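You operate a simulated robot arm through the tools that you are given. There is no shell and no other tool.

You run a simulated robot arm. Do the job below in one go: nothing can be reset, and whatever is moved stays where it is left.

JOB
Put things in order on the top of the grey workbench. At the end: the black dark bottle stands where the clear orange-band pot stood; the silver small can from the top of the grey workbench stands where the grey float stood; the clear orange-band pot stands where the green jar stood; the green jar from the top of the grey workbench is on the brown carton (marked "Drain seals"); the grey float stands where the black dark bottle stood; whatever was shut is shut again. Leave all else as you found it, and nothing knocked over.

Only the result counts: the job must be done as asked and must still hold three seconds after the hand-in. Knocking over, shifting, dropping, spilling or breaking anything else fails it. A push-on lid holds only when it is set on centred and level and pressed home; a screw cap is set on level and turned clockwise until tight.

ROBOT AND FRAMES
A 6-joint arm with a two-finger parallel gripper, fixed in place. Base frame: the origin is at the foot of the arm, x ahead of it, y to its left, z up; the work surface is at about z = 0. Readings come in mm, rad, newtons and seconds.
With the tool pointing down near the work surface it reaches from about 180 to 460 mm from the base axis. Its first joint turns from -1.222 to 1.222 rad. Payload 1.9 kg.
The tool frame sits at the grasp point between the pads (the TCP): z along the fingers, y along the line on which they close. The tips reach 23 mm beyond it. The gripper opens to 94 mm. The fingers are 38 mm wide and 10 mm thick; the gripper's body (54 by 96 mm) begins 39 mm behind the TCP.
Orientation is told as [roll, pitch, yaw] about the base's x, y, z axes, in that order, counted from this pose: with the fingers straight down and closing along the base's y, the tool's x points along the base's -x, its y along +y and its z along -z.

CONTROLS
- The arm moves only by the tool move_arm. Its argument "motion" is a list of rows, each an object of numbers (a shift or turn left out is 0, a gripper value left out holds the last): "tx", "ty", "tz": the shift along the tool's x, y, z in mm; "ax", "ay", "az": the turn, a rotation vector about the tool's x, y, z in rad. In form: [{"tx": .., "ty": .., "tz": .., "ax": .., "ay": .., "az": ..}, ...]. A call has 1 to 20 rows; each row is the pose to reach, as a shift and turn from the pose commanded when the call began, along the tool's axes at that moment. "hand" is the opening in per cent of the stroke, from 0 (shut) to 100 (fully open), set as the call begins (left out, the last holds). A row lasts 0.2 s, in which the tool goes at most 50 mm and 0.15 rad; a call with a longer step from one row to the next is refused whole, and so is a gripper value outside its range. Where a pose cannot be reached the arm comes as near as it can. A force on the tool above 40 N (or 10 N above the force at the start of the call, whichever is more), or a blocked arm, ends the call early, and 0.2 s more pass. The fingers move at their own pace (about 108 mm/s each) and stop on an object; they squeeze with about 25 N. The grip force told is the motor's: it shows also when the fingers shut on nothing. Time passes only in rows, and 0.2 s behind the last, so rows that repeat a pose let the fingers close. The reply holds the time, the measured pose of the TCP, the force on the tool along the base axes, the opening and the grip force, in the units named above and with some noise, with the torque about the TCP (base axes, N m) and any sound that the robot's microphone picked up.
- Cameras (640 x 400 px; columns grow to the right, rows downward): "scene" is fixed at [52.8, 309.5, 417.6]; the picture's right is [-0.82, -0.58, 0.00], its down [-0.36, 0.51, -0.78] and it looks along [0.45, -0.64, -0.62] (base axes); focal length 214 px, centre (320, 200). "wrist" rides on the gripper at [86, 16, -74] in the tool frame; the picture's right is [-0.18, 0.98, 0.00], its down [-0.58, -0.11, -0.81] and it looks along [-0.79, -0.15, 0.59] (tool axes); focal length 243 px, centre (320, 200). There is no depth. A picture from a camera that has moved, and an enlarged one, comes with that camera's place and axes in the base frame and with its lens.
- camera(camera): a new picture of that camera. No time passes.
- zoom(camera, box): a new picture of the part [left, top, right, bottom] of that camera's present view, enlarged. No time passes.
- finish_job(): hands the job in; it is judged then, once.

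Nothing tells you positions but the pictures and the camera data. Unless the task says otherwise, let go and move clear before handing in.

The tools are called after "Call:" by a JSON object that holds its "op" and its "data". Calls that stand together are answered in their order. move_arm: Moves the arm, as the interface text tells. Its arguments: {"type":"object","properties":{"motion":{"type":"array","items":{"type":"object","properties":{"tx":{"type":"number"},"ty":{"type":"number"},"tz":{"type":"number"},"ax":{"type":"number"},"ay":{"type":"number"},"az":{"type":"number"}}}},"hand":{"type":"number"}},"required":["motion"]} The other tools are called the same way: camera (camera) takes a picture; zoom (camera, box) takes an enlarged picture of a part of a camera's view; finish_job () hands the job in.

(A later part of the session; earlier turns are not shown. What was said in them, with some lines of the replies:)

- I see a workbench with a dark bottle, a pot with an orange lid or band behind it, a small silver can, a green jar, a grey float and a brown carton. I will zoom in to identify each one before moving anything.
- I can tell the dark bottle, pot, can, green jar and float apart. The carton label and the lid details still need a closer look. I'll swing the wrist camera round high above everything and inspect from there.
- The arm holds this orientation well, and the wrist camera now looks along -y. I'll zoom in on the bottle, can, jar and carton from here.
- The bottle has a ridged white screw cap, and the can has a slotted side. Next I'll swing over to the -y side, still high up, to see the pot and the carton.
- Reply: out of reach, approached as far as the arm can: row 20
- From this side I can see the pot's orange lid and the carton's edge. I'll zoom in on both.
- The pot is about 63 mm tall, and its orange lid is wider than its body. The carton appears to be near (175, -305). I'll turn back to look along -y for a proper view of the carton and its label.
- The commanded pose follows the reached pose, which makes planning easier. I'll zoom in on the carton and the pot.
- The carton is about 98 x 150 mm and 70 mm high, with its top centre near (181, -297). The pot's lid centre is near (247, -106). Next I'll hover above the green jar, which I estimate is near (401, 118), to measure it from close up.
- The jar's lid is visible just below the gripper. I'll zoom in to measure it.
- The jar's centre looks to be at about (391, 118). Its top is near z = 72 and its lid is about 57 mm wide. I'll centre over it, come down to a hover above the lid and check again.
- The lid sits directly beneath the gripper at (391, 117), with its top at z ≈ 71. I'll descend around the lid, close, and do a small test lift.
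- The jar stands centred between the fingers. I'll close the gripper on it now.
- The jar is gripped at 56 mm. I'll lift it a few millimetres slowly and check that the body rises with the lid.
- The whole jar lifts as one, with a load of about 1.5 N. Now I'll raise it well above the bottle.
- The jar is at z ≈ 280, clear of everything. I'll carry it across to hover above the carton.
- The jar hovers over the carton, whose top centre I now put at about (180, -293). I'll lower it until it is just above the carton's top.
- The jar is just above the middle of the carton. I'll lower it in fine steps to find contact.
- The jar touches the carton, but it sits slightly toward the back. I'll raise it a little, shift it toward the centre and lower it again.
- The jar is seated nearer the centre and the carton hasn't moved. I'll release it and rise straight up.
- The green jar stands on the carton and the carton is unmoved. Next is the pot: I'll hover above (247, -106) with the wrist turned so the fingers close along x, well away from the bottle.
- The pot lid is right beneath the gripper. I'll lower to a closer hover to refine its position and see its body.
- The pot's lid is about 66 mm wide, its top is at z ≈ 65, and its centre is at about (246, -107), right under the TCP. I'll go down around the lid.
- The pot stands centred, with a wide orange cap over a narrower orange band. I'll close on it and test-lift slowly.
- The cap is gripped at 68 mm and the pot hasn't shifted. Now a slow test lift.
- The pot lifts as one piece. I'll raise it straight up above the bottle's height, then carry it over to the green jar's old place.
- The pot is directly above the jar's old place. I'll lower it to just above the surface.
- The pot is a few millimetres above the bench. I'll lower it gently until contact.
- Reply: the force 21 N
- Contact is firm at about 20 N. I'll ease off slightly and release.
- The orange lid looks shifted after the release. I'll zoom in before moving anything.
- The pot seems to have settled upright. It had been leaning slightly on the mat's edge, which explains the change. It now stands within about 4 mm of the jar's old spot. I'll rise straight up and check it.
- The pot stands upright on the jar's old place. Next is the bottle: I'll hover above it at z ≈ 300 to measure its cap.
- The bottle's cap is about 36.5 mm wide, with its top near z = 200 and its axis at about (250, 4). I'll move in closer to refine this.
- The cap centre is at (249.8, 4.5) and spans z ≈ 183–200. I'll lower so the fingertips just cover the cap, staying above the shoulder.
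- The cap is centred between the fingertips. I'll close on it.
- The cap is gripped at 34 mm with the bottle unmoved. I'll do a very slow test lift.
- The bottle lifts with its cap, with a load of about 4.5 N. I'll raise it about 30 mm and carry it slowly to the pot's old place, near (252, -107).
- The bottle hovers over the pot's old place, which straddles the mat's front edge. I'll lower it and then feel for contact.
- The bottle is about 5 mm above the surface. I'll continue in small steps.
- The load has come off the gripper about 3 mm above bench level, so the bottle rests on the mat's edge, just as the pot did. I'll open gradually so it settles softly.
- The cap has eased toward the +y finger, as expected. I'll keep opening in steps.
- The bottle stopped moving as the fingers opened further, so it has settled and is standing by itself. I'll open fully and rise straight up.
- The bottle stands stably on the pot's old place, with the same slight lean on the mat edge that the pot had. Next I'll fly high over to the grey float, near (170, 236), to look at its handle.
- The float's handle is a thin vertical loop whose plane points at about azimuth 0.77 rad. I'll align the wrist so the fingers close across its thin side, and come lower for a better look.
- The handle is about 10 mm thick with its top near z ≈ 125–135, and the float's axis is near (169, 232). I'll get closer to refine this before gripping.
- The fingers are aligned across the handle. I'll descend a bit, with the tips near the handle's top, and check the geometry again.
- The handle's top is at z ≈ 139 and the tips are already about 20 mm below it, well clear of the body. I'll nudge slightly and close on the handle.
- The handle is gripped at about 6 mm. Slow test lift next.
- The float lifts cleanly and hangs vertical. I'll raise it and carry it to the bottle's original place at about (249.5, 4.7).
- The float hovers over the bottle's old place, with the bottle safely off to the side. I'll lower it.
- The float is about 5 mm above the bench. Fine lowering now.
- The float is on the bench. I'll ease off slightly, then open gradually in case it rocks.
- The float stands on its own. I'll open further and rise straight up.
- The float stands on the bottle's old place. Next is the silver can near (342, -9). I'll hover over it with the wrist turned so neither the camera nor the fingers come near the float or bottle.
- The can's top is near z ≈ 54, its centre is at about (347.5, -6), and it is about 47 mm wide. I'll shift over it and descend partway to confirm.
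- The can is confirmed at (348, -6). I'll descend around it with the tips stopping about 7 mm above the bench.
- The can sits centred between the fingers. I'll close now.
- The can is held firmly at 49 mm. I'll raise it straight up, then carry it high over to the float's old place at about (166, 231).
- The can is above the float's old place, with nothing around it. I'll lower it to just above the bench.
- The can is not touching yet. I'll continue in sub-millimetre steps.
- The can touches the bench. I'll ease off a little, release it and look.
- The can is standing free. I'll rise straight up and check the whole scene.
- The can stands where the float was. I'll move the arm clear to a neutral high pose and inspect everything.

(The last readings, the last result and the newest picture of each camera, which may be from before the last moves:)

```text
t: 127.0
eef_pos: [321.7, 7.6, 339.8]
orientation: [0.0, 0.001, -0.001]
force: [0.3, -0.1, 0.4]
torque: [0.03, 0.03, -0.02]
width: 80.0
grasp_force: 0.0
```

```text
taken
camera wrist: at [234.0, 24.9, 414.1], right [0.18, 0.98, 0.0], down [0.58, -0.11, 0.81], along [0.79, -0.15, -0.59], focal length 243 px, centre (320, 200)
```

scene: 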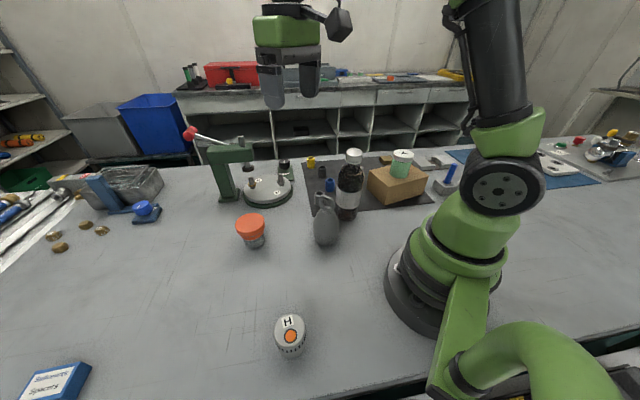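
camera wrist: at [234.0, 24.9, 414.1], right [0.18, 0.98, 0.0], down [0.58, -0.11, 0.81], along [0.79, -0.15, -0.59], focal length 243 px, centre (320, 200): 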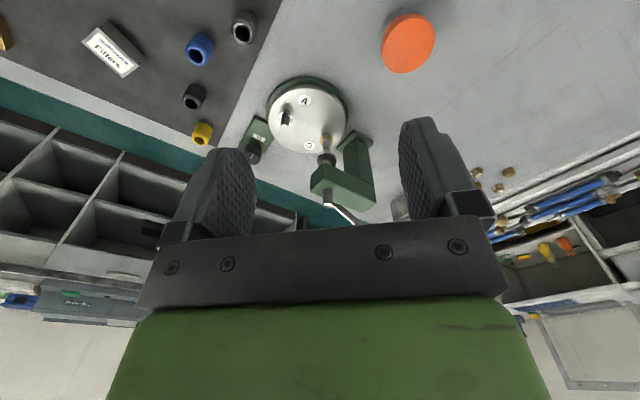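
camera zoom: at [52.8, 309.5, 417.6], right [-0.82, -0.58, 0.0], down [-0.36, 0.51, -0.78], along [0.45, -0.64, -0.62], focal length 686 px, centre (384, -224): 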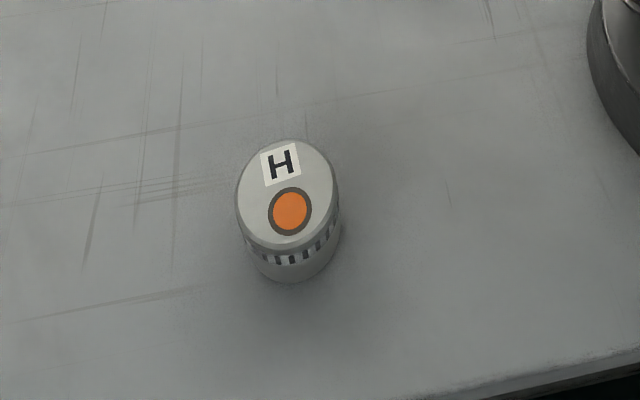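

Everything appears in place. I'll take one last close look at the pot, the bottle and the jar before handing in.

Call:
{"op": "zoom", "data": {"camera": "scene", "box": [220, 195, 290, 260]}}

Call:
{"op": "zoom", "data": {"camera": "scene", "box": [300, 140, 440, 255]}}

Call:
{"op": "move_arm", "data": {"motion": [{"tz": 0}, {"tz": 0}, {"tz": 0}, {"tz": 0}, {"tz": 0}], "hand": 100}}

Call:
{"op": "zoom", "data": {"camera": "scene", "box": [220, 140, 440, 277]}}

```text
6.15 times, centred on (255, 228) of scene
camera zoom: at [52.8, 309.5, 417.6], right [-0.82, -0.58, 0.0], down [-0.36, 0.51, -0.78], along [0.45, -0.64, -0.62], focal length 1320 px, centre (720, 31)
```

zoom: 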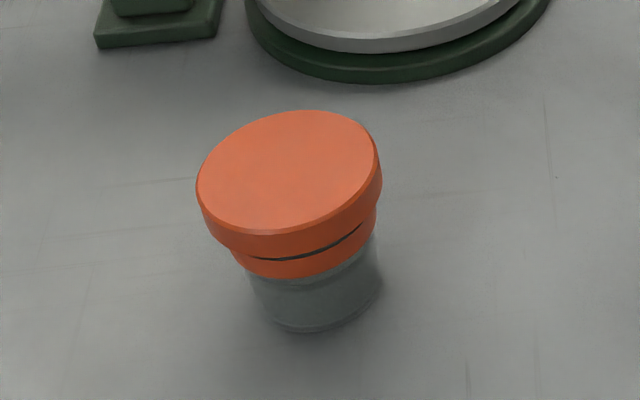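

```text
3.48 times, centred on (370, 198) of scene
camera zoom: at [52.8, 309.5, 417.6], right [-0.82, -0.58, 0.0], down [-0.36, 0.51, -0.78], along [0.45, -0.64, -0.62], focal length 746 px, centre (146, 209)
```

zoom: 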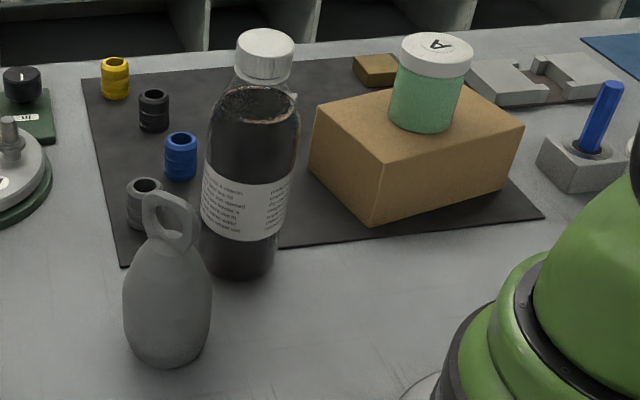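

```text
t: 128.2
eef_pos: [319.6, 7.9, 339.7]
orientation: [0.001, 0.001, 0.001]
force: [-0.4, 0.7, -0.4]
torque: [0.02, 0.01, 0.01]
width: 93.8
grasp_force: 0.1
```

```text
2.91 times, centred on (330, 208) of scene
camera zoom: at [52.8, 309.5, 417.6], right [-0.82, -0.58, 0.0], down [-0.36, 0.51, -0.78], along [0.45, -0.64, -0.62], focal length 624 px, centre (291, 175)
```

zoom: 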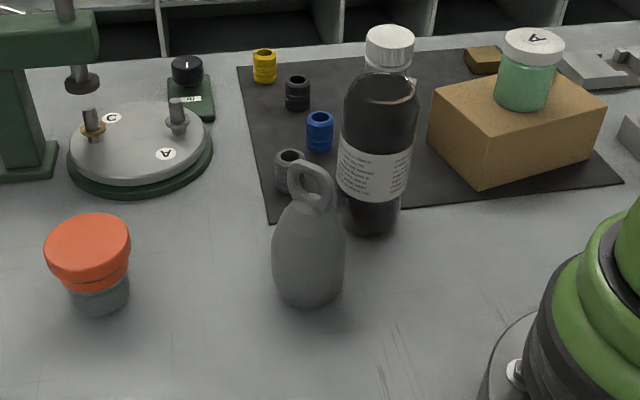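

I handed in with all five items where the job asks and nothing knocked over:
- **Green jar:** on the brown carton. I never saw the "Drain seals" label; it is the only brown carton in view on the bench.
- **Pot:** on the green jar's place, about 4 mm off by my measurement, with its lid on.
- **Bottle:** on the pot's place. It leans slightly because that spot straddles the mat's edge, as the pot did.
- **Float:** on the bottle's place.
- **Can:** on the float's place.

The arm is clear of everything and the gripper is open.

Call:
{"op": "finish_job", "data": {}}

```text
The job is handed in.
```

I handed the job in with all five items on their new places, still standing and with every lid still on. The result of the judging hasn't come back to me.

| Item | Where it stands now | Note |
|---|---|---|
| Green jar | On the brown carton | I never saw the "Drain seals" label, but it was the only brown carton in view on the bench. |
| Orange-band pot | Where the green jar stood | About 4 mm off by my measurement. |
| Dark bottle | Where the pot stood | It leans about 4–5° because that spot straddles the mat's edge. The pot leaned there too. |
| Grey float | Where the bottle stood | Within about 5 mm. |
| Silver can | Where the float stood | Within about 5 mm, as the float's exact centre was hard to measure. |

In the last pictures the carton and the other things near it on the bench looked as I found them. The arm was clear and the gripper open.
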